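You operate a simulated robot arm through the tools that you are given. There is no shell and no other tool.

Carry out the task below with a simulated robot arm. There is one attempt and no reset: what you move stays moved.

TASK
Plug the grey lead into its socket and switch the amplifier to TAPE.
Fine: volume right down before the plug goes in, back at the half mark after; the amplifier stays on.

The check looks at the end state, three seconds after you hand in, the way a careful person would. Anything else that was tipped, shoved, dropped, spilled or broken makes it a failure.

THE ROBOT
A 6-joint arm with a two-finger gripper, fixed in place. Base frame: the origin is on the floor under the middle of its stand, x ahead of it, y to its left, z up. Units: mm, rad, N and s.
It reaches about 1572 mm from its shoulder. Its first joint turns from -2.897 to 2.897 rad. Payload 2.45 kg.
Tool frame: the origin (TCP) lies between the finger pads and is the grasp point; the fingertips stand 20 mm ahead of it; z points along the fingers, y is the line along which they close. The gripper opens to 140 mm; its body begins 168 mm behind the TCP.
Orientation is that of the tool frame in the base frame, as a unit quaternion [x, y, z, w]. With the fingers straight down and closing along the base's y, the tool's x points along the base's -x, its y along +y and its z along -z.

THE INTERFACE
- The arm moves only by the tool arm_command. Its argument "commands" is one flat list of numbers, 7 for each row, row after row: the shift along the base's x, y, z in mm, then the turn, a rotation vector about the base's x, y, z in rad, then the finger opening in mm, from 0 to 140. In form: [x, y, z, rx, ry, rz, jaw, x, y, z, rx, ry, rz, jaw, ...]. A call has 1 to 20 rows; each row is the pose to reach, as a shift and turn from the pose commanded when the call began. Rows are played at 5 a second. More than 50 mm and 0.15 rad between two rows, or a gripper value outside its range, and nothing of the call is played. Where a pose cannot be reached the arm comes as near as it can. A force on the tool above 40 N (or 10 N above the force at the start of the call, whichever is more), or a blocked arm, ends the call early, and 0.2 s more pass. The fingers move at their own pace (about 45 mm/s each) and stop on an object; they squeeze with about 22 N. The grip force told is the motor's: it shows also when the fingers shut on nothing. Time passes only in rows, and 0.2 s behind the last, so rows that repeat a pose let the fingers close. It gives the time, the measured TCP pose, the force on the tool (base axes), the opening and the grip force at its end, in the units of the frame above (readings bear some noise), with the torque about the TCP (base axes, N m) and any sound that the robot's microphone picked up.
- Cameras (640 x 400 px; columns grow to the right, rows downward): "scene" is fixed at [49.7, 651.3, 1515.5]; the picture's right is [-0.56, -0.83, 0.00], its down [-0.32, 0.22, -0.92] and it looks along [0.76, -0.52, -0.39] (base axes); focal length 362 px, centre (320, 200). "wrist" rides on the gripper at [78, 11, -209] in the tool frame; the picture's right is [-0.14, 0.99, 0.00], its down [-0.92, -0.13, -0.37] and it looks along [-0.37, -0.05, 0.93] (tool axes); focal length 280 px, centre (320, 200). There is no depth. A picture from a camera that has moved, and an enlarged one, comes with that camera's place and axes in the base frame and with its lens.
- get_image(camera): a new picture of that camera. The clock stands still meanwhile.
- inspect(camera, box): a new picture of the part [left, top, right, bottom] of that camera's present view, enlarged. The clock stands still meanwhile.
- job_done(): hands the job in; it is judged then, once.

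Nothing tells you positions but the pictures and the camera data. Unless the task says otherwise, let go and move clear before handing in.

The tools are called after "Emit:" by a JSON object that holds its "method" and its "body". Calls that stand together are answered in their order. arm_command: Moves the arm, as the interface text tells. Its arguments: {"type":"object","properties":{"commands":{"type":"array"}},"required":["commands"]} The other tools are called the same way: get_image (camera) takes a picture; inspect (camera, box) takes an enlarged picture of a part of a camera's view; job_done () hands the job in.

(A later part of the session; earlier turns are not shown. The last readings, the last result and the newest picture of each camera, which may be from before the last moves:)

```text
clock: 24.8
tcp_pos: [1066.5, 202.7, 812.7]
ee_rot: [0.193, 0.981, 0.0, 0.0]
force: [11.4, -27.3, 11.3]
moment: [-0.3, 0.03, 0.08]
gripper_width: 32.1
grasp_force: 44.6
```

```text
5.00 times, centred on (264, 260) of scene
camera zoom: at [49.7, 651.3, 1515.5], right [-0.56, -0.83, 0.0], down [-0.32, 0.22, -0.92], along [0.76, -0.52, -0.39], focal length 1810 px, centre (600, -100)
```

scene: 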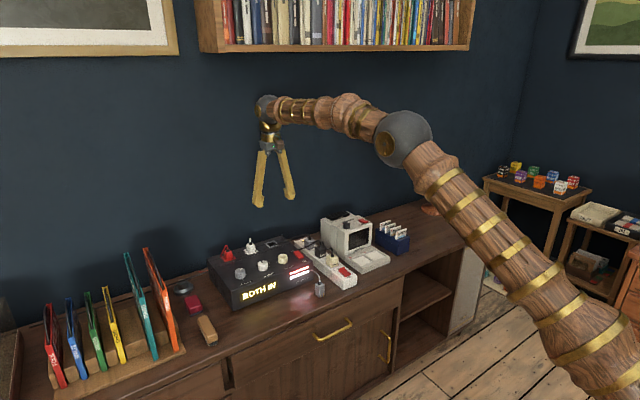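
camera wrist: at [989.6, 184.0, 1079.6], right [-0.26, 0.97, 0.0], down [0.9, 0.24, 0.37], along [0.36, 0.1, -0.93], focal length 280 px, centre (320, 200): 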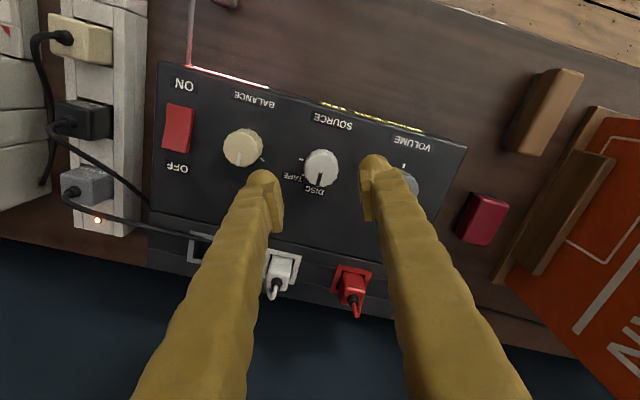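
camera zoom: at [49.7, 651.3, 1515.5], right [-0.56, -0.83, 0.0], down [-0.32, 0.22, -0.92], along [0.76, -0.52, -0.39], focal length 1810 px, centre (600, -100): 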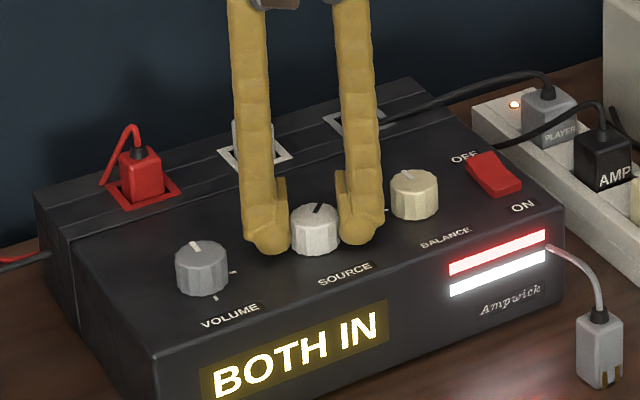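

The pointer has turned to the TAPE direction. I'll release, rise and check it.

Emit:
{"method": "arm_command", "body": {"commands": [0, 0, 0, 0, 0, 0, 42, 0, 0, 0, 0, 0, 0, 56, 0, 0, 0, 0, 0, 0, 56, 0, 0, 25, 0, 0, 0, 56, 0, 0, 55, 0, 0, 0.1, 60, 0, 0, 85, 0, 0, 0.2, 60, 0, 0, 100, 0, 0, 0.3, 100, 0, 0, 110, 0, 0, 0.385, 110, 0, 0, 110, 0, 0, 0.385, 110]}}

Emit:
{"method": "get_image", "body": {"camera": "wrist"}}

Emit:
{"method": "inspect", "body": {"camera": "wrist", "box": [240, 110, 400, 210]}}

Emit:
{"method": "inspect", "body": {"camera": "scene", "box": [200, 220, 328, 300]}}

```text
clock: 26.8
tcp_pos: [1065.2, 202.8, 919.9]
ee_rot: [0.0, 1.0, 0.0, 0.0]
force: [-0.9, 0.5, -0.2]
moment: [0.0, 0.02, 0.01]
gripper_width: 110.1
grasp_force: 0.0
```

```text
taken
camera wrist: at [985.5, 212.8, 1128.9], right [0.14, 0.99, 0.0], down [0.92, -0.13, 0.37], along [0.36, -0.05, -0.93], focal length 280 px, centre (320, 200)
```

wrist: 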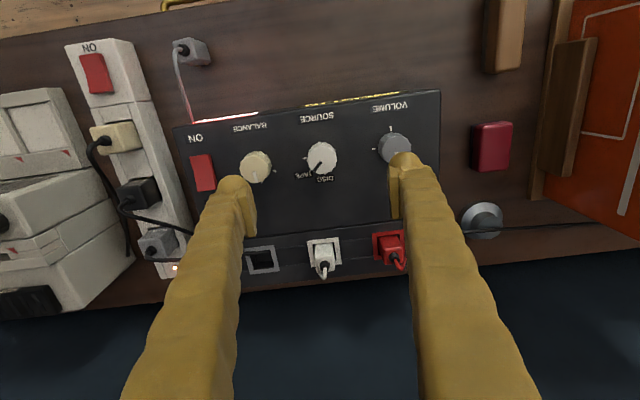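

```text
4.00 times, centred on (320, 160) of wrist
camera zoom: at [985.5, 212.8, 1128.9], right [0.14, 0.99, 0.0], down [0.92, -0.13, 0.37], along [0.36, -0.05, -0.93], focal length 1122 px, centre (320, 360)
```

zoom: 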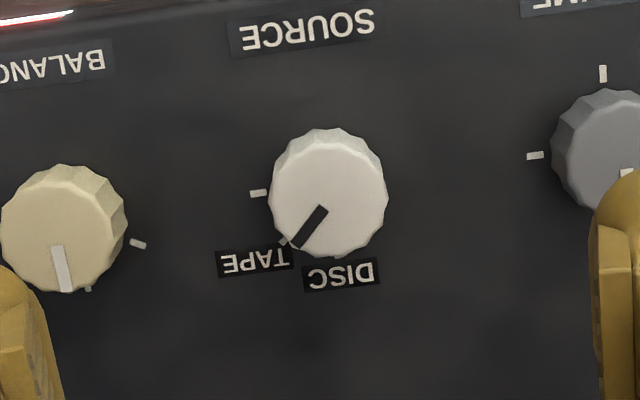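

```text
5.00 times, centred on (264, 260) of scene
camera zoom: at [49.7, 651.3, 1515.5], right [-0.56, -0.83, 0.0], down [-0.32, 0.22, -0.92], along [0.76, -0.52, -0.39], focal length 1810 px, centre (600, -100)
```

zoom: 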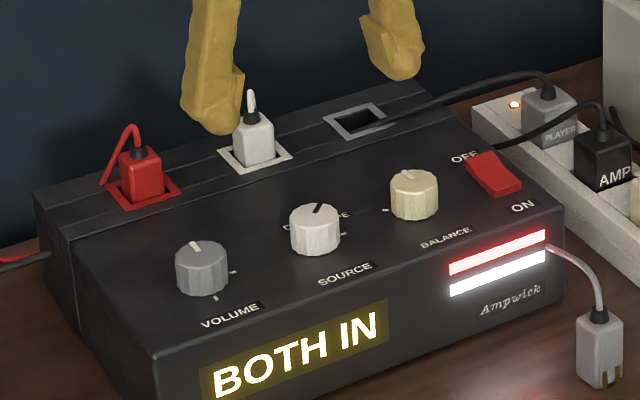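

Source points at TAPE and volume is right down, and nothing else has moved. Next I'll go above the grey plug at about (925, 57).

Emit:
{"method": "arm_command", "body": {"commands": [-28, -29, 0, 0, 0, 0, 110, -56, -58, 0, 0, 0, 0, 110, -84, -87, -5, 0, 0, 0, 110, -112, -116, -10, 0, 0, 0, 110, -139, -145, -20, 0, 0, 0, 110, -139, -145, -20, 0, 0, 0, 110, -139, -145, -20, 0, 0, 0, 110]}}

Emit:
{"method": "get_image", "body": {"camera": "wrist"}}

Emit:
{"method": "inspect", "body": {"camera": "wrist", "box": [260, 120, 388, 200]}}

```text
clock: 28.4
tcp_pos: [925.5, 61.4, 899.7]
ee_rot: [0.0, 1.0, -0.001, 0.0]
force: [-0.4, -0.8, -0.3]
moment: [0.01, 0.01, 0.01]
gripper_width: 110.0
grasp_force: 0.0
```

```text
taken
camera wrist: at [845.1, 71.4, 1108.0], right [0.14, 0.99, 0.0], down [0.92, -0.13, 0.37], along [0.37, -0.05, -0.93], focal length 280 px, centre (320, 200)
```

wrist: 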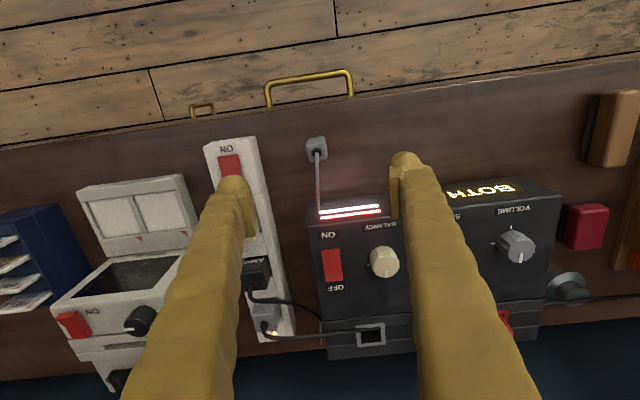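

```text
5.00 times, centred on (324, 160) of wrist
camera zoom: at [845.1, 71.4, 1108.0], right [0.14, 0.99, 0.0], down [0.92, -0.13, 0.37], along [0.37, -0.05, -0.93], focal length 1402 px, centre (300, 400)
```

zoom: 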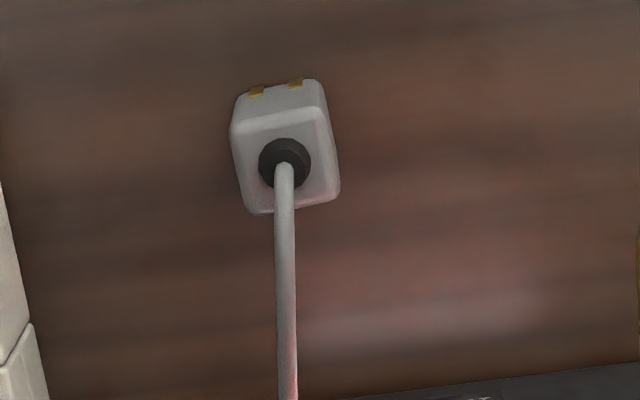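

The plug's top centre is at about (923.5, 56.6, 745), yawed about +5°, standing on the desk at z≈700. I'll align the tool, narrow the jaws, and come down partway to check before gripping.

Emit:
{"method": "arm_command", "body": {"commands": [0.4, -3.8, -30, 0, 0, 0.044, 90, 0.4, -3.8, -60, 0, 0, 0.087, 70, 0.4, -3.8, -90, 0, 0, 0.087, 54, 0.4, -3.8, -110, 0, 0, 0.087, 50, 0.4, -3.8, -110, 0, 0, 0.087, 50, 0.4, -3.8, -110, 0, 0, 0.087, 50]}}

Emit:
{"method": "get_image", "body": {"camera": "wrist"}}

Emit:
{"method": "inspect", "body": {"camera": "wrist", "box": [240, 110, 400, 210]}}

Emit:
{"method": "inspect", "body": {"camera": "scene", "box": [270, 235, 370, 305]}}

```text
clock: 29.8
tcp_pos: [928.8, 56.8, 788.8]
ee_rot: [-0.044, 0.999, 0.0, 0.0]
force: [-0.5, -0.1, -0.6]
moment: [0.02, 0.02, 0.01]
gripper_width: 50.2
grasp_force: 0.2
```

```text
taken
camera wrist: at [848.5, 60.5, 997.6], right [0.05, 1.0, 0.0], down [0.93, -0.05, 0.37], along [0.37, -0.02, -0.93], focal length 280 px, centre (320, 200)
```

wrist: 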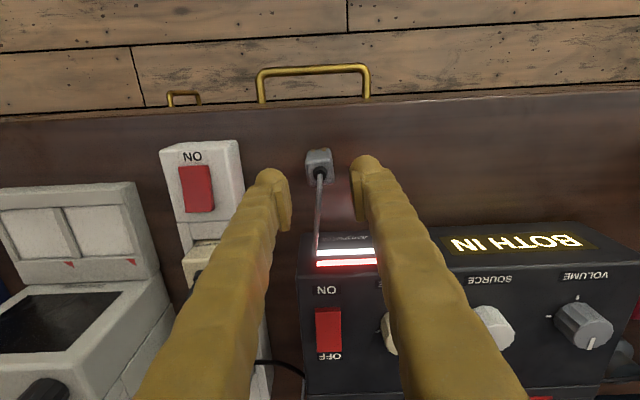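

```text
4.00 times, centred on (320, 160) of wrist
camera zoom: at [848.5, 60.5, 997.6], right [0.05, 1.0, 0.0], down [0.93, -0.05, 0.37], along [0.37, -0.02, -0.93], focal length 1122 px, centre (320, 360)
```

zoom: 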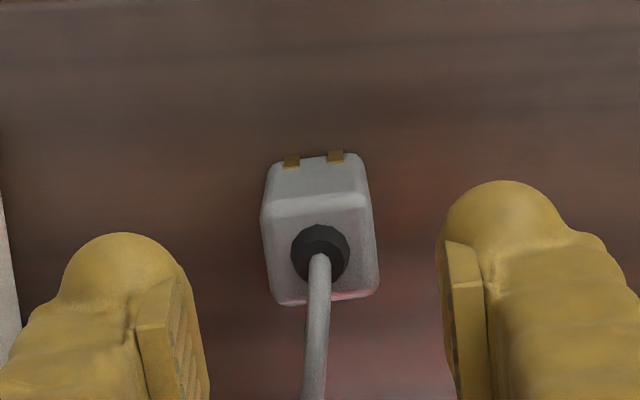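

```text
5.71 times, centred on (320, 270) of scene
camera zoom: at [49.7, 651.3, 1515.5], right [-0.56, -0.83, 0.0], down [-0.32, 0.22, -0.92], along [0.76, -0.52, -0.39], focal length 2068 px, centre (320, -200)
```

zoom: 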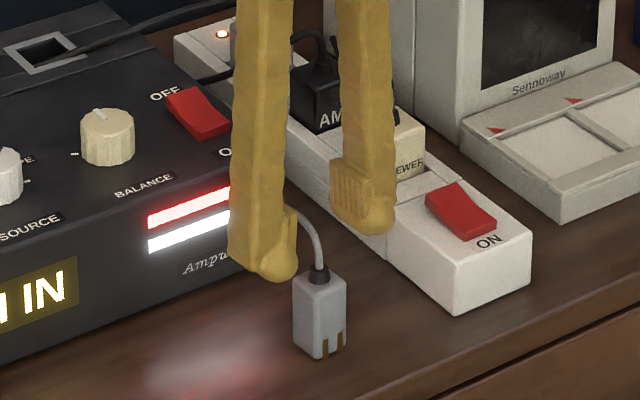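

The plug sits about 4 mm toward -x of the grasp point. I'll correct that and lower around the plug to TCP z≈738.

Emit:
{"method": "arm_command", "body": {"commands": [-2, 0.5, -10, 0, 0, 0, 50, -3.8, 0.5, -22, 0, 0, 0, 48, -3.8, 0.5, -37, 0, 0, 0, 46, -3.8, 0.5, -51, 0, 0, 0, 46, -3.8, 0.5, -51, 0, 0, 0, 46]}}

Emit:
{"method": "inspect", "body": {"camera": "wrist", "box": [240, 110, 400, 210]}}

Emit:
{"method": "inspect", "body": {"camera": "scene", "box": [280, 245, 360, 305]}}

```text
clock: 31.0
tcp_pos: [922.7, 56.8, 738.8]
ee_rot: [-0.044, 0.999, 0.0, -0.001]
force: [0.7, 0.0, 0.1]
moment: [0.0, 0.0, 0.01]
gripper_width: 46.1
grasp_force: 0.0
```

```text
4.00 times, centred on (320, 160) of wrist
camera zoom: at [843.2, 60.6, 947.5], right [0.05, 1.0, 0.0], down [0.93, -0.05, 0.37], along [0.37, -0.02, -0.93], focal length 1122 px, centre (320, 360)
```

zoom: 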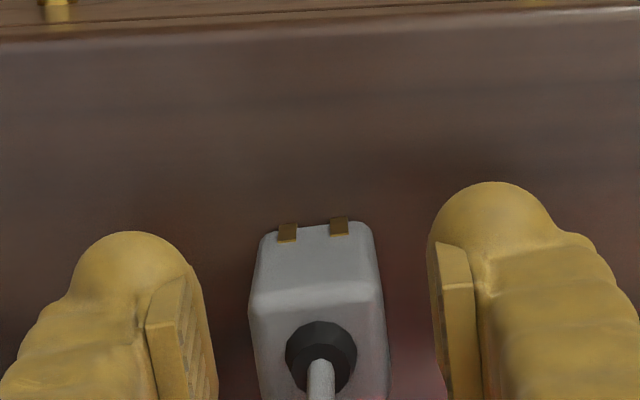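

```text
6.67 times, centred on (320, 275) of scene
camera zoom: at [49.7, 651.3, 1515.5], right [-0.56, -0.83, 0.0], down [-0.32, 0.22, -0.92], along [0.76, -0.52, -0.39], focal length 2413 px, centre (320, -300)
```

zoom: 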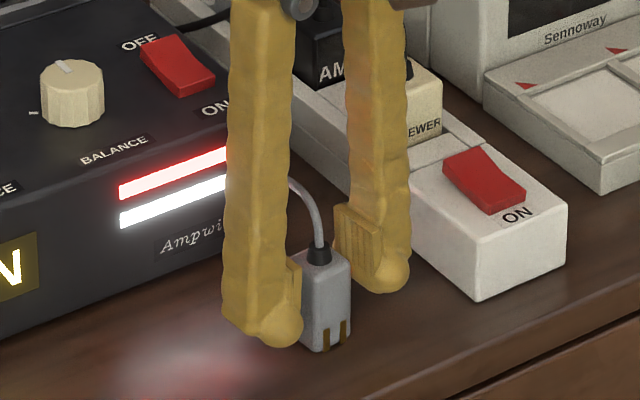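

The plug is between the fingers, a touch to the -y side. I'll shift 1 mm and close on it.

Emit:
{"method": "arm_command", "body": {"commands": [0, -1, 0, 0, 0, 0, 40, 0, -1, 0, 0, 0, 0, 30, 0, -1, 0, 0, 0, 0, 20, 0, -1, 0, 0, 0, 0, 16, 0, -1, 0, 0, 0, 0, 16]}}

Emit:
{"method": "inspect", "body": {"camera": "wrist", "box": [240, 110, 400, 230]}}

Emit:
{"method": "inspect", "body": {"camera": "scene", "box": [280, 245, 360, 305]}}

```text
clock: 32.2
tcp_pos: [923.1, 55.9, 739.9]
ee_rot: [-0.044, 0.999, -0.001, 0.0]
force: [0.2, -0.3, 0.5]
moment: [-0.04, 0.0, -0.01]
gripper_width: 24.5
grasp_force: 21.9
```

```text
3.33 times, centred on (320, 170) of wrist
camera zoom: at [843.0, 59.6, 947.4], right [0.05, 1.0, 0.0], down [0.93, -0.05, 0.37], along [0.37, -0.02, -0.93], focal length 935 px, centre (320, 300)
```

zoom: 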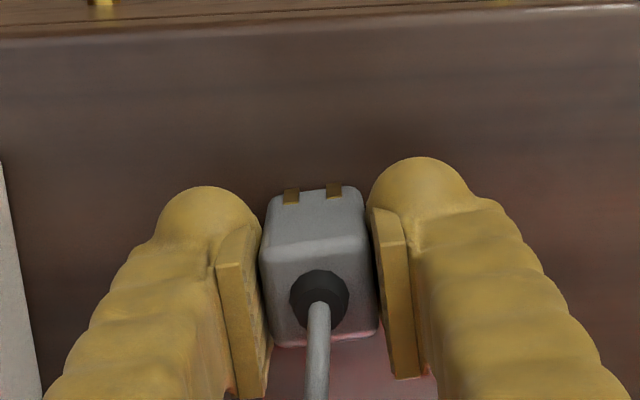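

```text
6.67 times, centred on (320, 275) of scene
camera zoom: at [49.7, 651.3, 1515.5], right [-0.56, -0.83, 0.0], down [-0.32, 0.22, -0.92], along [0.76, -0.52, -0.39], focal length 2413 px, centre (320, -300)
```

zoom: 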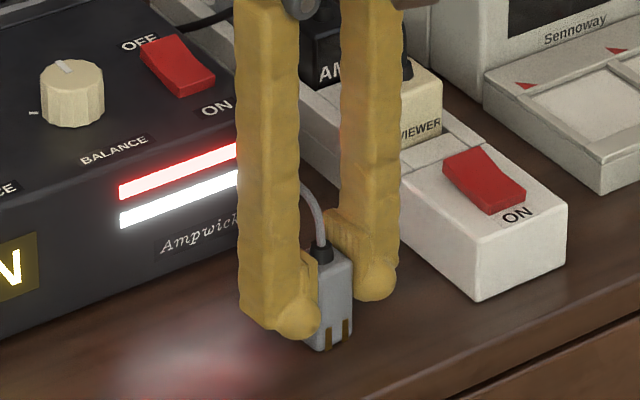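

The plug is held square at 24.5 mm. I'll lift it straight up, turn it level with the amplifier axes, and check the lead.

Emit:
{"method": "arm_command", "body": {"commands": [0, 0, 10, 0, 0, 0, 16, 0, 0, 35, 0, 0, 0, 16, 0, 0, 65, 0, 0, 0, 16, 0, 0, 95, 0, 0, -0.03, 16, 0, 0, 125, 0, 0, -0.06, 16, 0, 0, 150, 0, 0, -0.087, 16, 0, 0, 150, 0, 0, -0.087, 16]}}

Emit:
{"method": "get_image", "body": {"camera": "wrist"}}

Emit:
{"method": "get_image", "body": {"camera": "scene"}}

Emit:
{"method": "inspect", "body": {"camera": "scene", "box": [230, 205, 358, 295]}}

```text
clock: 33.8
tcp_pos: [922.7, 55.2, 891.0]
ee_rot: [0.0, 1.0, 0.0, 0.0]
force: [0.3, -0.1, -0.5]
moment: [0.02, 0.02, -0.01]
gripper_width: 24.7
grasp_force: 21.8
```

```text
taken
camera wrist: at [843.5, 65.9, 1099.0], right [0.14, 0.99, 0.0], down [0.92, -0.13, 0.37], along [0.36, -0.05, -0.93], focal length 280 px, centre (320, 200)
```

wrist: 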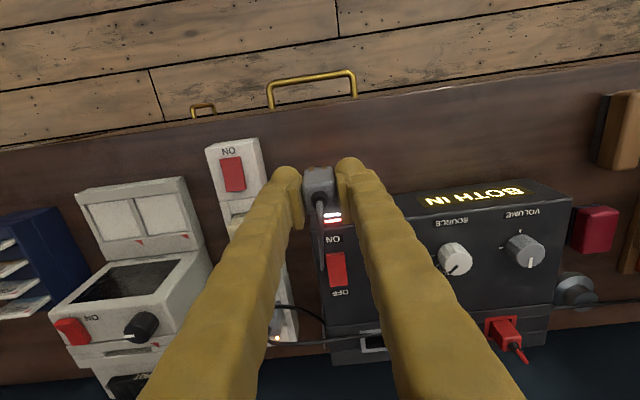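

```text
taken
```

scene: 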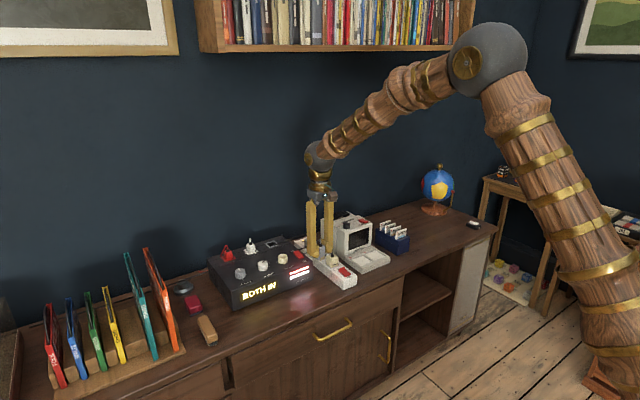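

```text
4.44 times, centred on (294, 250) of scene
camera zoom: at [49.7, 651.3, 1515.5], right [-0.56, -0.83, 0.0], down [-0.32, 0.22, -0.92], along [0.76, -0.52, -0.39], focal length 1608 px, centre (436, -22)
```

zoom: 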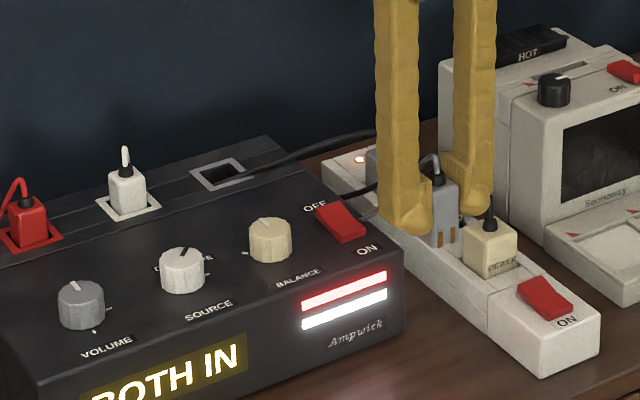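

The plug and lead are held well. I'll carry it at height over the amplifier to hover above the grey socket at about (1200, 99).

Emit:
{"method": "arm_command", "body": {"commands": [35, 5, 0, 0, 0, 0, 16, 70, 11, 5, 0, 0, 0, 16, 105, 16, 5, 0, 0, 0, 16, 140, 22, 5, 0, 0, 0, 16, 175, 27, 5, 0, 0, 0, 16, 210, 33, 5, 0, 0, 0, 16, 245, 38, 5, 0, 0, 0, 16, 270, 44, 5, 0, 0, 0, 16, 270, 44, 5, 0, 0, 0, 16, 270, 44, 5, 0, 0, 0, 16]}}

Emit:
{"method": "get_image", "body": {"camera": "wrist"}}

Emit:
{"method": "inspect", "body": {"camera": "wrist", "box": [240, 110, 400, 230]}}

Emit:
{"method": "inspect", "body": {"camera": "scene", "box": [210, 185, 338, 275]}}

```text
clock: 36.0
tcp_pos: [1192.8, 99.8, 895.2]
ee_rot: [0.0, 1.0, 0.001, 0.0]
force: [-0.9, -1.6, -0.8]
moment: [0.01, 0.02, 0.01]
gripper_width: 25.1
grasp_force: 21.9
```

```text
taken
camera wrist: at [1113.6, 110.4, 1103.1], right [0.14, 0.99, 0.0], down [0.92, -0.13, 0.37], along [0.37, -0.05, -0.93], focal length 280 px, centre (320, 200)
```

wrist: 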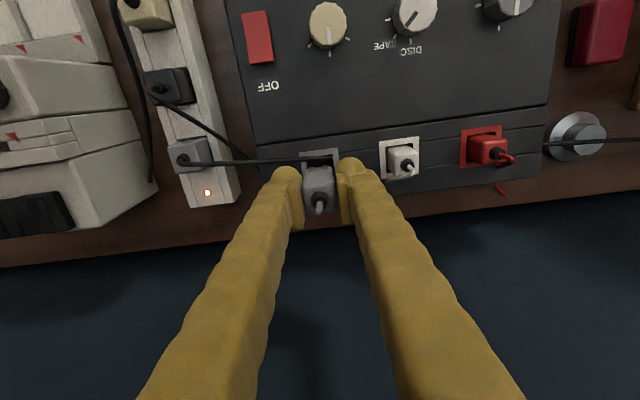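

```text
3.33 times, centred on (320, 170) of wrist
camera zoom: at [1113.6, 110.4, 1103.1], right [0.14, 0.99, 0.0], down [0.92, -0.13, 0.37], along [0.37, -0.05, -0.93], focal length 935 px, centre (320, 300)
```

zoom: 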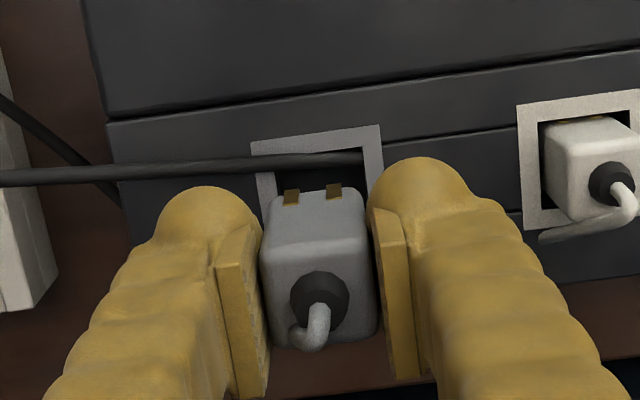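

```text
4.44 times, centred on (274, 230) of scene
camera zoom: at [49.7, 651.3, 1515.5], right [-0.56, -0.83, 0.0], down [-0.32, 0.22, -0.92], along [0.76, -0.52, -0.39], focal length 1608 px, centre (524, 67)
```

zoom: 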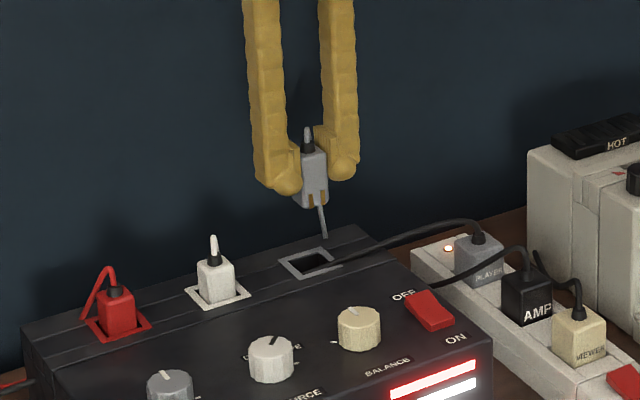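

The socket centre is at about (1201, 99.3), and the plug sits about 8 mm short of it in x. I'll shift over it and lower until the plug bottom is just above the rim, then check.

Emit:
{"method": "arm_command", "body": {"commands": [8.2, 0.3, 0, 0, 0, 0, 16, 8.2, 0.3, -20, 0, 0, 0, 16, 8.2, 0.3, -40, 0, 0, 0, 16, 8.2, 0.3, -55, 0, 0, 0, 16, 8.2, 0.3, -55, 0, 0, 0, 16, 8.2, 0.3, -55, 0, 0, 0, 16]}}

Emit:
{"method": "inspect", "body": {"camera": "wrist", "box": [240, 100, 400, 220]}}

Emit:
{"method": "inspect", "body": {"camera": "scene", "box": [242, 215, 306, 260]}}

```text
clock: 37.4
tcp_pos: [1201.7, 101.0, 840.2]
ee_rot: [0.0, 1.0, 0.0, 0.0]
force: [0.0, 1.0, -2.0]
moment: [-0.02, 0.0, 0.01]
gripper_width: 24.8
grasp_force: 21.7
```

```text
3.33 times, centred on (320, 160) of wrist
camera zoom: at [1122.9, 112.1, 1048.7], right [0.14, 0.99, 0.0], down [0.92, -0.13, 0.37], along [0.36, -0.05, -0.93], focal length 935 px, centre (320, 333)
```

zoom: 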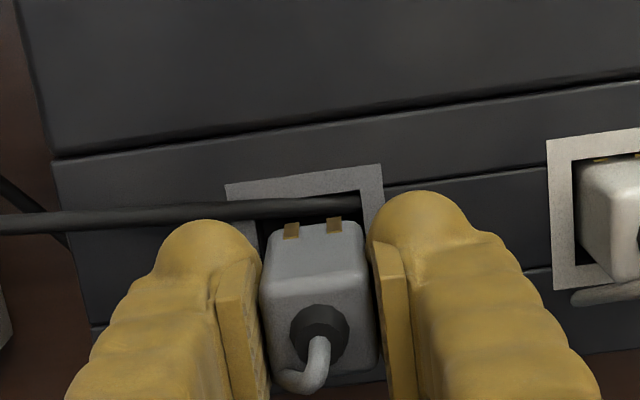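

```text
8.89 times, centred on (274, 238) of scene
camera zoom: at [49.7, 651.3, 1515.5], right [-0.56, -0.83, 0.0], down [-0.32, 0.22, -0.92], along [0.76, -0.52, -0.39], focal length 3217 px, centre (729, -133)
```

zoom: 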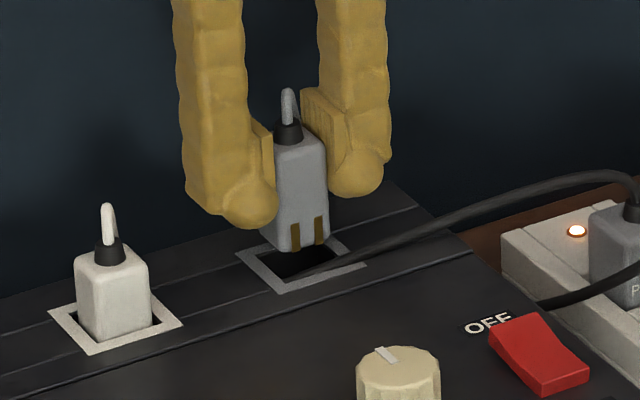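

The plug bottom is about 10 mm above the rim and slightly off centre. I'll correct by (-1.4, -1.1) mm and lower it gently into the hole, watching the force.

Emit:
{"method": "arm_command", "body": {"commands": [-1.4, -1.1, 0, 0, 0, 0, 16, -1.4, -1.1, 0, 0, 0, 0, 16, -1.4, -1.1, -5, 0, 0, 0, 16, -1.4, -1.1, -10, 0, 0, 0, 16, -1.4, -1.1, -14, 0, 0, 0, 16, -1.4, -1.1, -14, 0, 0, 0, 16]}}

Emit:
{"method": "inspect", "body": {"camera": "wrist", "box": [240, 100, 400, 220]}}

Emit:
{"method": "inspect", "body": {"camera": "scene", "box": [242, 215, 306, 260]}}

```text
clock: 38.8
tcp_pos: [1201.0, 100.3, 826.4]
ee_rot: [0.0, 1.0, 0.001, -0.001]
force: [-0.3, -0.2, -0.5]
moment: [0.0, -0.01, 0.0]
gripper_width: 24.6
grasp_force: 21.8
```

```text
3.33 times, centred on (320, 160) of wrist
camera zoom: at [1121.3, 110.8, 1033.6], right [0.14, 0.99, 0.0], down [0.92, -0.13, 0.37], along [0.37, -0.05, -0.93], focal length 935 px, centre (320, 333)
```

zoom: 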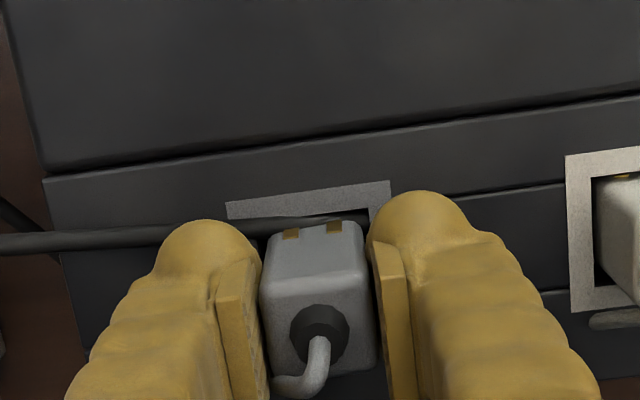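

```text
8.89 times, centred on (274, 238) of scene
camera zoom: at [49.7, 651.3, 1515.5], right [-0.56, -0.83, 0.0], down [-0.32, 0.22, -0.92], along [0.76, -0.52, -0.39], focal length 3217 px, centre (729, -133)
```

zoom: 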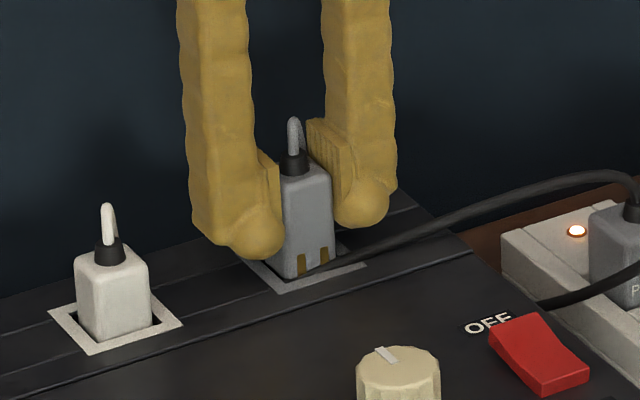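

The plug is centred over the hole with no contact force. I'll continue lowering it in.

Emit:
{"method": "arm_command", "body": {"commands": [0, 0, -3, 0, 0, 0, 16, 0, 0, -6, 0, 0, 0, 16, 0, 0, -9, 0, 0, 0, 16, 0, 0, -11, 0, 0, 0, 16, 0, 0, -11, 0, 0, 0, 16]}}

Emit:
{"method": "inspect", "body": {"camera": "wrist", "box": [240, 100, 400, 220]}}

Emit:
{"method": "inspect", "body": {"camera": "scene", "box": [242, 215, 306, 260]}}

```text
clock: 40.0
tcp_pos: [1200.7, 97.5, 814.1]
ee_rot: [-0.001, 1.0, 0.0, 0.001]
force: [0.3, -0.1, -0.4]
moment: [0.0, 0.03, 0.01]
gripper_width: 24.9
grasp_force: 22.2
```

```text
3.33 times, centred on (320, 160) of wrist
camera zoom: at [1120.8, 109.8, 1023.1], right [0.14, 0.99, 0.0], down [0.92, -0.13, 0.37], along [0.37, -0.05, -0.93], focal length 935 px, centre (320, 333)
```

zoom: 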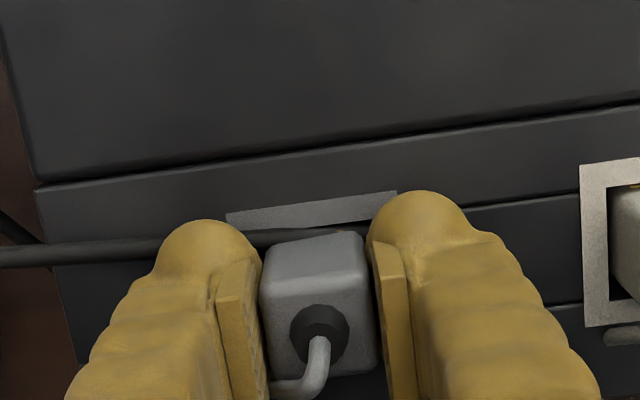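

```text
8.89 times, centred on (274, 238) of scene
camera zoom: at [49.7, 651.3, 1515.5], right [-0.56, -0.83, 0.0], down [-0.32, 0.22, -0.92], along [0.76, -0.52, -0.39], focal length 3217 px, centre (729, -133)
```

zoom: 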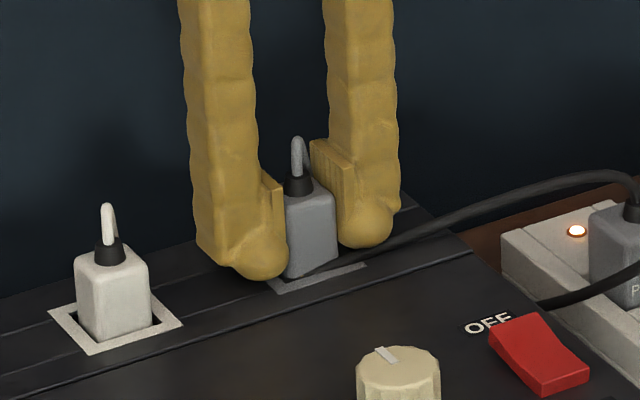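

The plug is well into the hole with no contact yet, protruding a few millimetres more than the white one. I'll go a little lower in 1 mm steps.

Emit:
{"method": "arm_command", "body": {"commands": [0, 0, -1, 0, 0, 0, 16, 0, 0, -2, 0, 0, 0, 16, 0, 0, -3, 0, 0, 0, 16, 0, 0, -3, 0, 0, 0, 16]}}

Emit:
{"method": "inspect", "body": {"camera": "scene", "box": [242, 215, 306, 260]}}

```text
clock: 41.0
tcp_pos: [1200.1, 99.1, 812.2]
ee_rot: [0.0, 1.0, 0.001, 0.0]
force: [0.6, -0.1, -1.0]
moment: [0.0, 0.0, 0.03]
gripper_width: 24.9
grasp_force: 21.4
```

```text
8.89 times, centred on (274, 238) of scene
camera zoom: at [49.7, 651.3, 1515.5], right [-0.56, -0.83, 0.0], down [-0.32, 0.22, -0.92], along [0.76, -0.52, -0.39], focal length 3217 px, centre (729, -133)
```

zoom: 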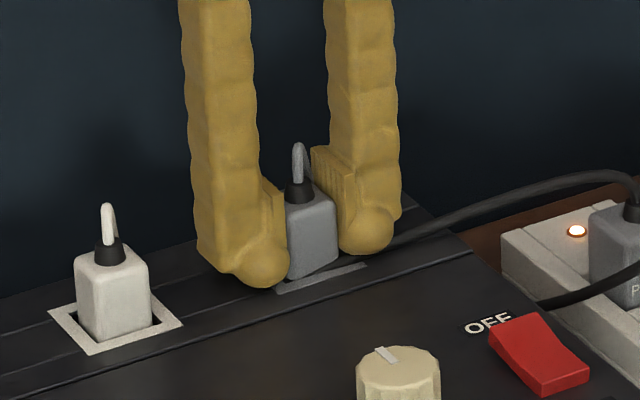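

Emit:
{"method": "arm_command", "body": {"commands": [0, 0, -1, 0, 0, 0, 16, 0, 0, -2, 0, 0, 0, 16, 0, 0, -3, 0, 0, 0, 16, 0, 0, -3, 0, 0, 0, 16]}}

Emit:
{"method": "inspect", "body": {"camera": "scene", "box": [242, 215, 306, 260]}}

Emit:
{"method": "inspect", "body": {"camera": "wrist", "box": [240, 100, 400, 220]}}

```text
clock: 42.0
tcp_pos: [1202.1, 99.8, 810.0]
ee_rot: [0.0, 1.0, 0.0, 0.0]
force: [-0.2, -0.8, 0.8]
moment: [0.02, 0.03, 0.01]
gripper_width: 24.9
grasp_force: 22.0
```

```text
8.89 times, centred on (274, 238) of scene
camera zoom: at [49.7, 651.3, 1515.5], right [-0.56, -0.83, 0.0], down [-0.32, 0.22, -0.92], along [0.76, -0.52, -0.39], focal length 3217 px, centre (729, -133)
```

zoom: 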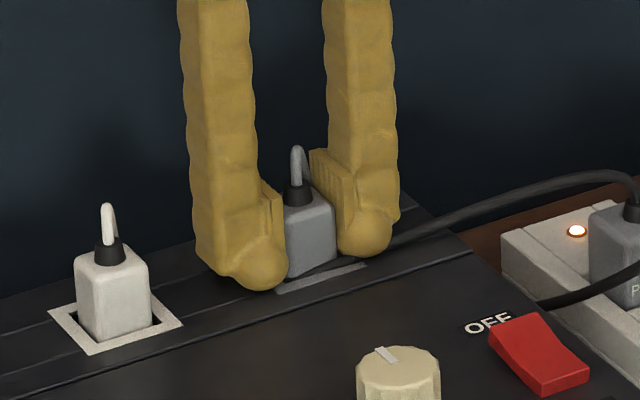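

```text
3.33 times, centred on (320, 160) of wrist
camera zoom: at [1121.4, 110.1, 1018.0], right [0.14, 0.99, 0.0], down [0.92, -0.13, 0.37], along [0.37, -0.05, -0.93], focal length 935 px, centre (320, 333)
```

zoom: 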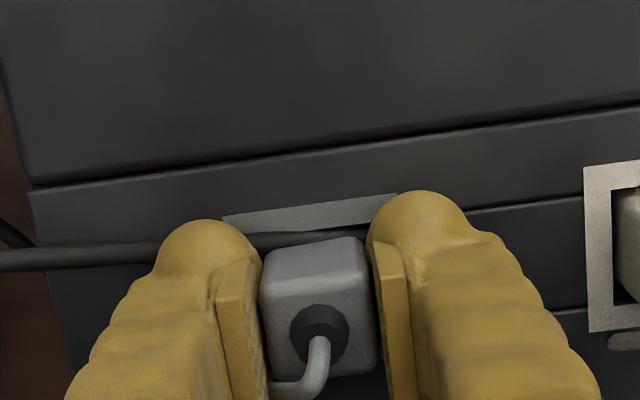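

The grey plug now sits at the same height over its rim as the white one, with no side force. I'll open the fingers to let it settle.

Emit:
{"method": "arm_command", "body": {"commands": [0, 0, 0, 0, 0, 0, 27, 0, 0, 0, 0, 0, 0, 32, 0, 0, 0, 0, 0, 0, 38, 0, 0, 0, 0, 0, 0, 42, 0, 0, 0, 0, 0, 0, 42]}}

Emit:
{"method": "inspect", "body": {"camera": "scene", "box": [242, 215, 306, 260]}}

Emit:
{"method": "inspect", "body": {"camera": "wrist", "box": [240, 100, 400, 220]}}

Emit:
{"method": "get_image", "body": {"camera": "scene"}}

```text
clock: 43.2
tcp_pos: [1200.6, 99.6, 810.7]
ee_rot: [0.0, 1.0, 0.0, 0.0]
force: [-0.3, 0.0, 0.0]
moment: [0.02, 0.02, -0.02]
gripper_width: 42.1
grasp_force: 0.0
```

```text
8.89 times, centred on (274, 238) of scene
camera zoom: at [49.7, 651.3, 1515.5], right [-0.56, -0.83, 0.0], down [-0.32, 0.22, -0.92], along [0.76, -0.52, -0.39], focal length 3217 px, centre (729, -133)
```

zoom: 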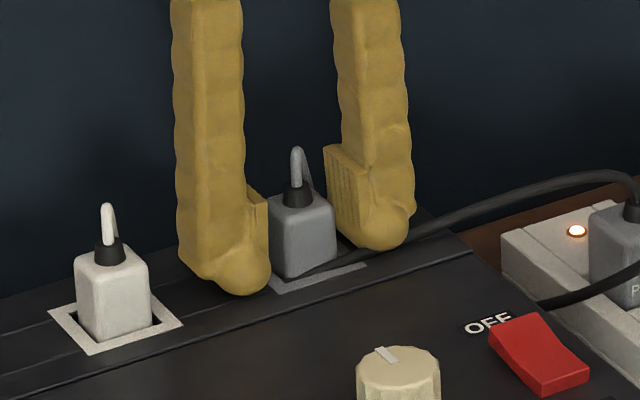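

```text
3.33 times, centred on (320, 160) of wrist
camera zoom: at [1121.4, 110.1, 1018.0], right [0.14, 0.99, 0.0], down [0.92, -0.13, 0.37], along [0.37, -0.05, -0.93], focal length 935 px, centre (320, 333)
```

zoom: 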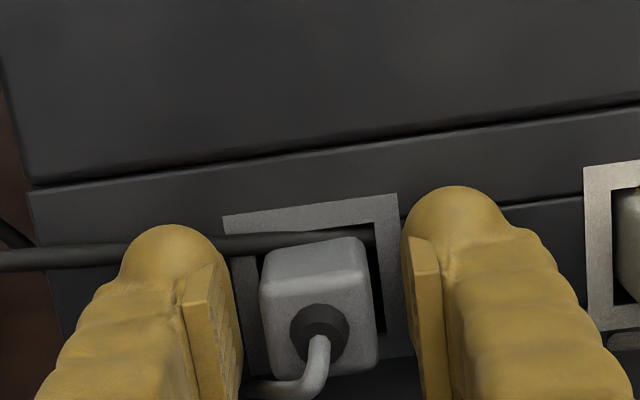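

```text
taken
```

scene: 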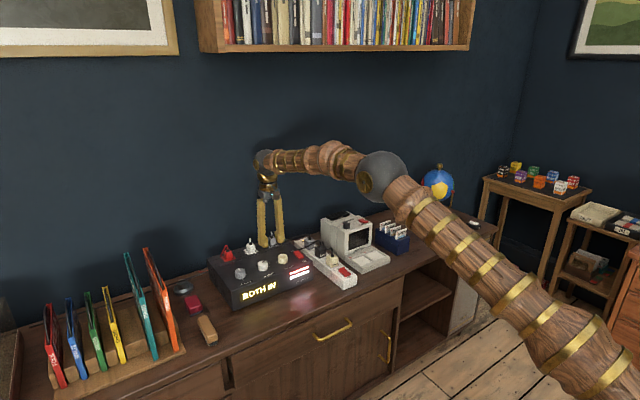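

The plug stands upright in the socket. I'll raise the gripper clear and check the seating and the display.

Emit:
{"method": "arm_command", "body": {"commands": [0, 0, 10, 0, 0, 0, 44, 0, 0, 30, 0, 0, 0, 46, 0, 0, 60, 0, 0, 0, 50, 0, 0, 90, 0, 0, 0, 60, -20, 0, 110, 0, 0, 0, 90, -50, 0, 120, 0, 0, 0, 110, -50, 0, 120, 0, 0, 0, 110]}}

Emit:
{"method": "inspect", "body": {"camera": "scene", "box": [210, 215, 330, 300]}}

Emit:
{"method": "get_image", "body": {"camera": "wrist"}}

Emit:
{"method": "inspect", "body": {"camera": "wrist", "box": [240, 120, 400, 240]}}

Emit:
{"method": "inspect", "body": {"camera": "scene", "box": [242, 215, 306, 260]}}

```text
clock: 44.8
tcp_pos: [1150.0, 98.0, 931.1]
ee_rot: [-0.001, 1.0, 0.0, 0.001]
force: [-0.9, 0.7, -0.2]
moment: [-0.02, -0.02, 0.01]
gripper_width: 109.8
grasp_force: 0.0
```

```text
4.71 times, centred on (270, 258) of scene
camera zoom: at [49.7, 651.3, 1515.5], right [-0.56, -0.83, 0.0], down [-0.32, 0.22, -0.92], along [0.76, -0.52, -0.39], focal length 1703 px, centre (555, -71)
```

zoom: 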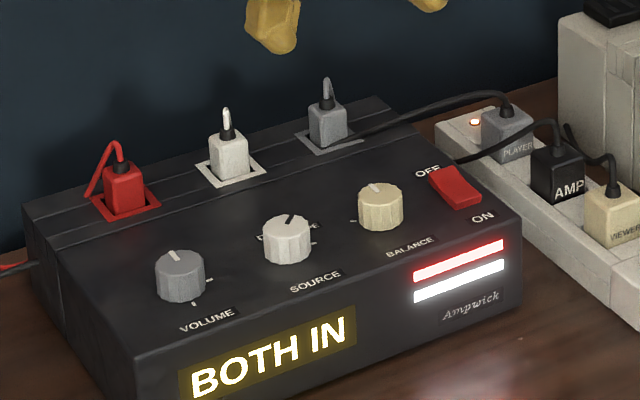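

```text
taken
camera wrist: at [1070.0, 108.7, 1138.6], right [0.14, 0.99, 0.0], down [0.92, -0.13, 0.37], along [0.36, -0.05, -0.93], focal length 280 px, centre (320, 200)
```

wrist: 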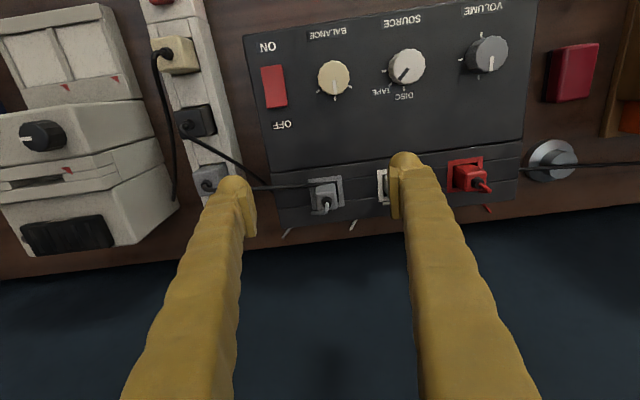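

```text
3.33 times, centred on (320, 180) of wrist
camera zoom: at [1070.0, 108.7, 1138.6], right [0.14, 0.99, 0.0], down [0.92, -0.13, 0.37], along [0.36, -0.05, -0.93], focal length 935 px, centre (320, 267)
```

zoom: 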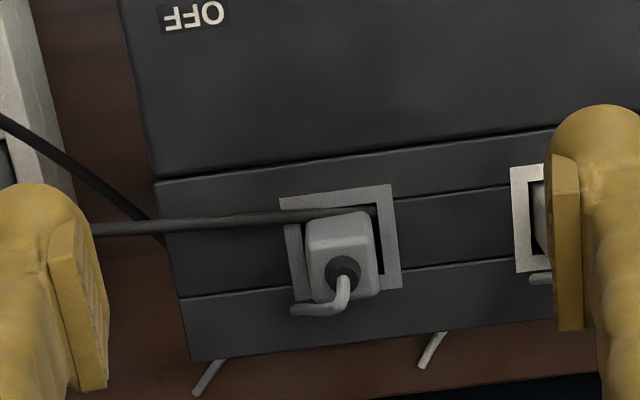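

```text
8.89 times, centred on (274, 238) of scene
camera zoom: at [49.7, 651.3, 1515.5], right [-0.56, -0.83, 0.0], down [-0.32, 0.22, -0.92], along [0.76, -0.52, -0.39], focal length 3217 px, centre (729, -133)
```

zoom: 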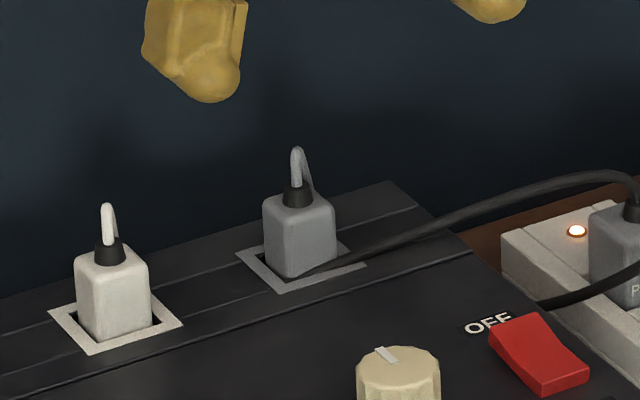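

The grey plug sits upright in its socket at the same depth as the white one, and the amplifier is still on. Now I'll bring the volume back up to half, so I'm moving above the volume knob with the tool yawed +45°.

Emit:
{"method": "arm_command", "body": {"commands": [-12, 27, 0, 0, 0, 0.1, 110, -24, 55, 0, 0, 0, 0.2, 100, -36, 82, 0, 0, 0, 0.3, 90, -48, 110, 0, 0, 0, 0.4, 80, -60, 137, 0, 0, 0, 0.5, 70, -72, 165, 0, 0, 0, 0.6, 64, -85, 192, 0, 0, 0, 0.7, 64, -85, 192, -30, 0, 0, 0.785, 64, -85, 192, -60, 0, 0, 0.785, 64, -85, 192, -60, 0, 0, 0.785, 64, -85, 192, -60, 0, 0, 0.785, 64]}}

Emit:
{"method": "inspect", "body": {"camera": "wrist", "box": [240, 110, 400, 230]}}

Emit:
{"method": "inspect", "body": {"camera": "scene", "box": [210, 215, 330, 300]}}

```text
clock: 47.2
tcp_pos: [1062.2, 289.5, 870.0]
ee_rot: [-0.383, 0.924, 0.0, 0.0]
force: [0.3, -0.4, 0.6]
moment: [0.02, 0.02, -0.04]
gripper_width: 64.1
grasp_force: 0.0
```

```text
3.33 times, centred on (320, 170) of wrist
camera zoom: at [998.2, 241.1, 1078.2], right [-0.6, 0.8, 0.0], down [0.74, 0.56, 0.37], along [0.29, 0.22, -0.93], focal length 935 px, centre (320, 300)
```

zoom: 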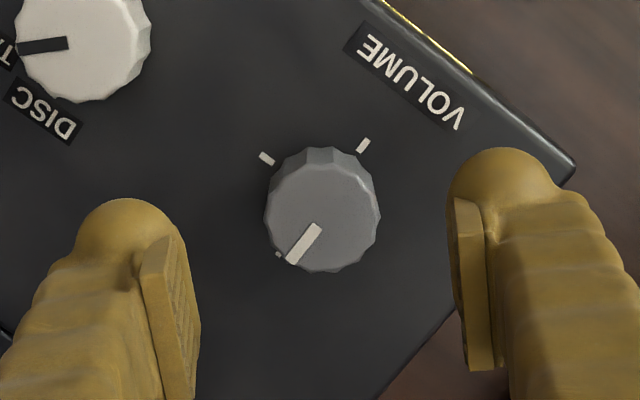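

```text
4.71 times, centred on (270, 258) of scene
camera zoom: at [49.7, 651.3, 1515.5], right [-0.56, -0.83, 0.0], down [-0.32, 0.22, -0.92], along [0.76, -0.52, -0.39], focal length 1703 px, centre (555, -71)
```

zoom: 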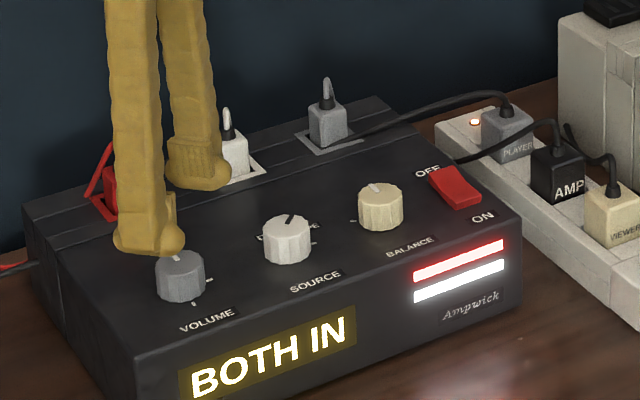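

The volume pointer is exactly on the min tick. The knob sits about (+3.4, +3.2) mm from the grasp point, so I'll correct and lower around it.

Emit:
{"method": "arm_command", "body": {"commands": [3.4, 3.1, -15, 0, 0, 0, 60, 3.4, 3.1, -35, 0, 0, 0, 56, 3.4, 3.1, -50, 0, 0, 0, 50, 3.4, 3.1, -59, 0, 0, 0, 44, 3.4, 3.1, -59, 0, 0, 0, 44, 3.4, 3.1, -59, 0, 0, 0, 44]}}

Emit:
{"method": "inspect", "body": {"camera": "wrist", "box": [240, 120, 400, 220]}}

```text
clock: 48.6
tcp_pos: [1066.3, 293.8, 811.0]
ee_rot: [-0.383, 0.924, 0.0, 0.001]
force: [0.5, 0.3, 1.1]
moment: [0.02, 0.05, 0.04]
gripper_width: 44.0
grasp_force: 0.0
```

```text
4.00 times, centred on (320, 170) of wrist
camera zoom: at [1002.7, 246.0, 1019.1], right [-0.6, 0.8, 0.0], down [0.74, 0.56, 0.37], along [0.29, 0.22, -0.93], focal length 1122 px, centre (320, 320)
```

zoom: 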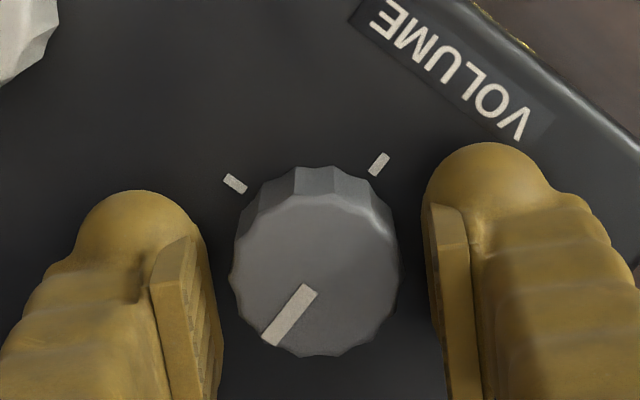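

I'll make a small centring correction, grip, and turn clockwise through the first half of the 90°.

Emit:
{"method": "arm_command", "body": {"commands": [-0.6, -1.6, 0, 0, 0, 0, 44, -0.6, -1.6, 0, 0, 0, 0, 40, -0.6, -1.6, 0, 0, 0, 0, 30, -0.6, -1.6, 0, 0, 0, 0, 25, -0.6, -1.6, 0, 0, 0, 0, 25, -0.6, -1.6, 0, 0, 0, -0.1, 25, -0.6, -1.6, 0, 0, 0, -0.2, 25, -0.6, -1.6, 0, 0, 0, -0.3, 25, -0.6, -1.6, 0, 0, 0, -0.4, 25]}}

Emit:
{"method": "inspect", "body": {"camera": "wrist", "box": [240, 120, 400, 220]}}

```text
clock: 50.6
tcp_pos: [1067.2, 292.4, 809.4]
ee_rot: [-0.19, 0.982, 0.0, 0.0]
force: [-0.3, 4.5, -1.3]
moment: [0.06, 0.01, 0.03]
gripper_width: 32.8
grasp_force: 31.8
```

```text
4.00 times, centred on (320, 170) of wrist
camera zoom: at [990.3, 272.6, 1018.8], right [-0.24, 0.97, 0.0], down [0.9, 0.23, 0.37], along [0.36, 0.09, -0.93], focal length 1122 px, centre (320, 320)
```

zoom: 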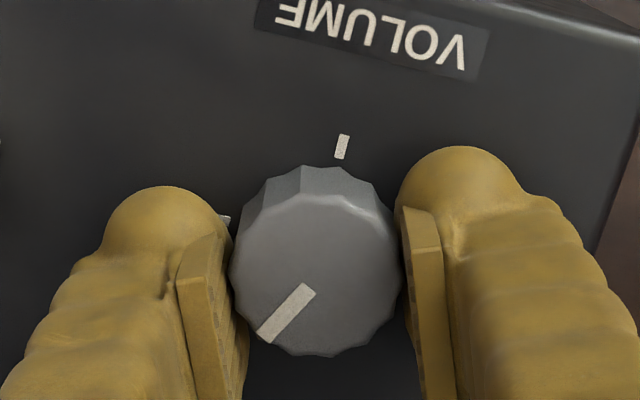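

It turns cleanly with almost no load. I'll continue.

Emit:
{"method": "arm_command", "body": {"commands": [0, 0, 0, 0, 0, -0.1, 25, 0, 0, 0, 0, 0, -0.2, 25, 0, 0, 0, 0, 0, -0.3, 25, 0, 0, 0, 0, 0, -0.4, 25]}}

Emit:
{"method": "inspect", "body": {"camera": "wrist", "box": [240, 120, 400, 220]}}

```text
clock: 51.7
tcp_pos: [1069.6, 288.3, 810.0]
ee_rot: [0.006, 1.0, -0.002, -0.001]
force: [0.3, -1.2, -1.0]
moment: [-0.04, -0.04, 0.04]
gripper_width: 32.3
grasp_force: 44.6
stopped in row 4: the force on the tool passed its limit at 42 N (the readings are from after the stop); the commanded pose is now the measured one
```

```text
4.00 times, centred on (320, 170) of wrist
camera zoom: at [989.5, 302.0, 1018.9], right [0.15, 0.99, 0.0], down [0.92, -0.14, 0.37], along [0.36, -0.06, -0.93], focal length 1122 px, centre (320, 320)
```

zoom: 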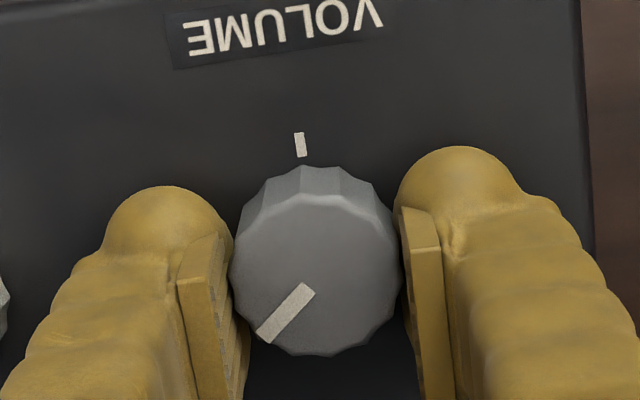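

The load limit stopped the turn at about 45°. I'll open slightly, check the amplifier hasn't shifted, and re-centre before the second half.

Emit:
{"method": "arm_command", "body": {"commands": [0, 0, 0, 0, 0, 0, 44, 0, 0, 0, 0, 0, 0, 44, 0, 0, 0, 0, 0, 0, 44]}}

Emit:
{"method": "inspect", "body": {"camera": "wrist", "box": [240, 120, 400, 220]}}

Emit:
{"method": "inspect", "body": {"camera": "scene", "box": [210, 215, 330, 300]}}

```text
clock: 52.5
tcp_pos: [1069.7, 290.3, 810.7]
ee_rot: [0.006, 1.0, -0.002, 0.0]
force: [-0.6, -0.4, 1.0]
moment: [-0.01, -0.02, 0.01]
gripper_width: 43.9
grasp_force: 0.0
```

```text
4.00 times, centred on (320, 170) of wrist
camera zoom: at [989.5, 302.1, 1018.8], right [0.15, 0.99, 0.0], down [0.92, -0.14, 0.37], along [0.36, -0.06, -0.93], focal length 1122 px, centre (320, 320)
```

zoom: 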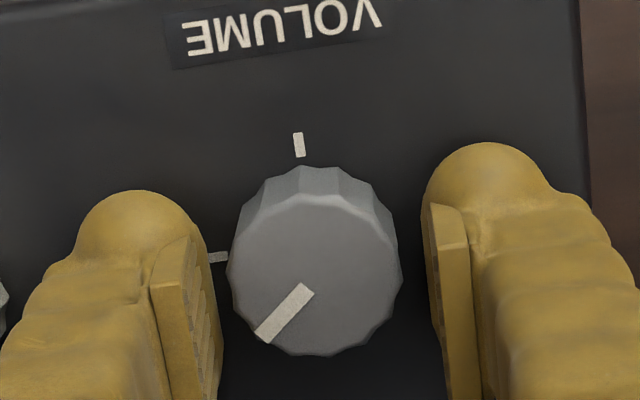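

```text
4.71 times, centred on (270, 258) of scene
camera zoom: at [49.7, 651.3, 1515.5], right [-0.56, -0.83, 0.0], down [-0.32, 0.22, -0.92], along [0.76, -0.52, -0.39], focal length 1703 px, centre (555, -71)
```

zoom: 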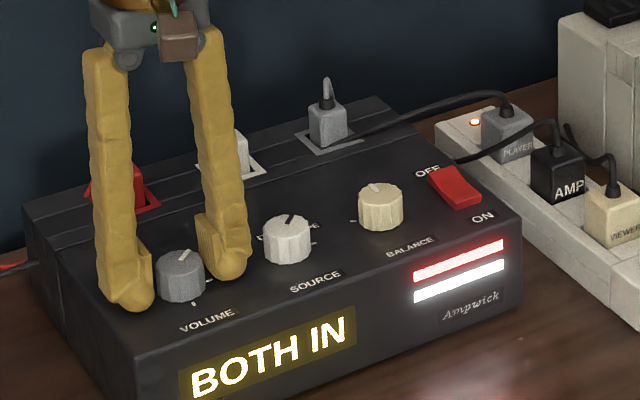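

The amplifier has not shifted, and the knob is at about 46°. I'll re-centre by about (-2.4, -0.5) mm and turn another 22°, then re-grip for the rest.

Emit:
{"method": "arm_command", "body": {"commands": [-2.4, -0.5, 0, 0, 0, 0, 44, -2.4, -0.5, 0, 0, 0, 0, 44, -2.4, -0.5, 0, 0, 0, 0, 32, -2.4, -0.5, 0, 0, 0, 0, 25, -2.4, -0.5, 0, 0, 0, 0, 25, -2.4, -0.5, 0, 0, 0, -0.1, 25, -2.4, -0.5, 0, 0, 0, -0.2, 25, -2.4, -0.5, 0, 0, 0, -0.3, 25, -2.4, -0.5, 0, 0, 0, -0.385, 25]}}

Emit:
{"method": "inspect", "body": {"camera": "wrist", "box": [240, 120, 400, 220]}}

```text
clock: 54.5
tcp_pos: [1065.9, 288.9, 810.5]
ee_rot: [0.198, 0.98, -0.001, 0.0]
force: [-4.5, -21.7, -3.6]
moment: [-0.2, 0.05, 0.08]
gripper_width: 32.2
grasp_force: 44.1
```

```text
4.00 times, centred on (320, 170) of wrist
camera zoom: at [997.3, 329.4, 1018.4], right [0.51, 0.86, 0.0], down [0.8, -0.47, 0.37], along [0.32, -0.19, -0.93], focal length 1122 px, centre (320, 320)
```

zoom: 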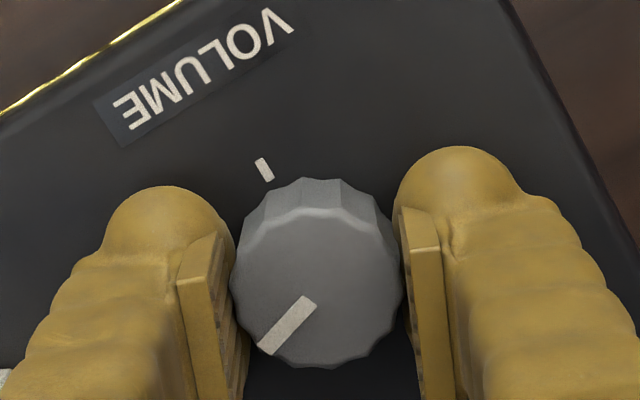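

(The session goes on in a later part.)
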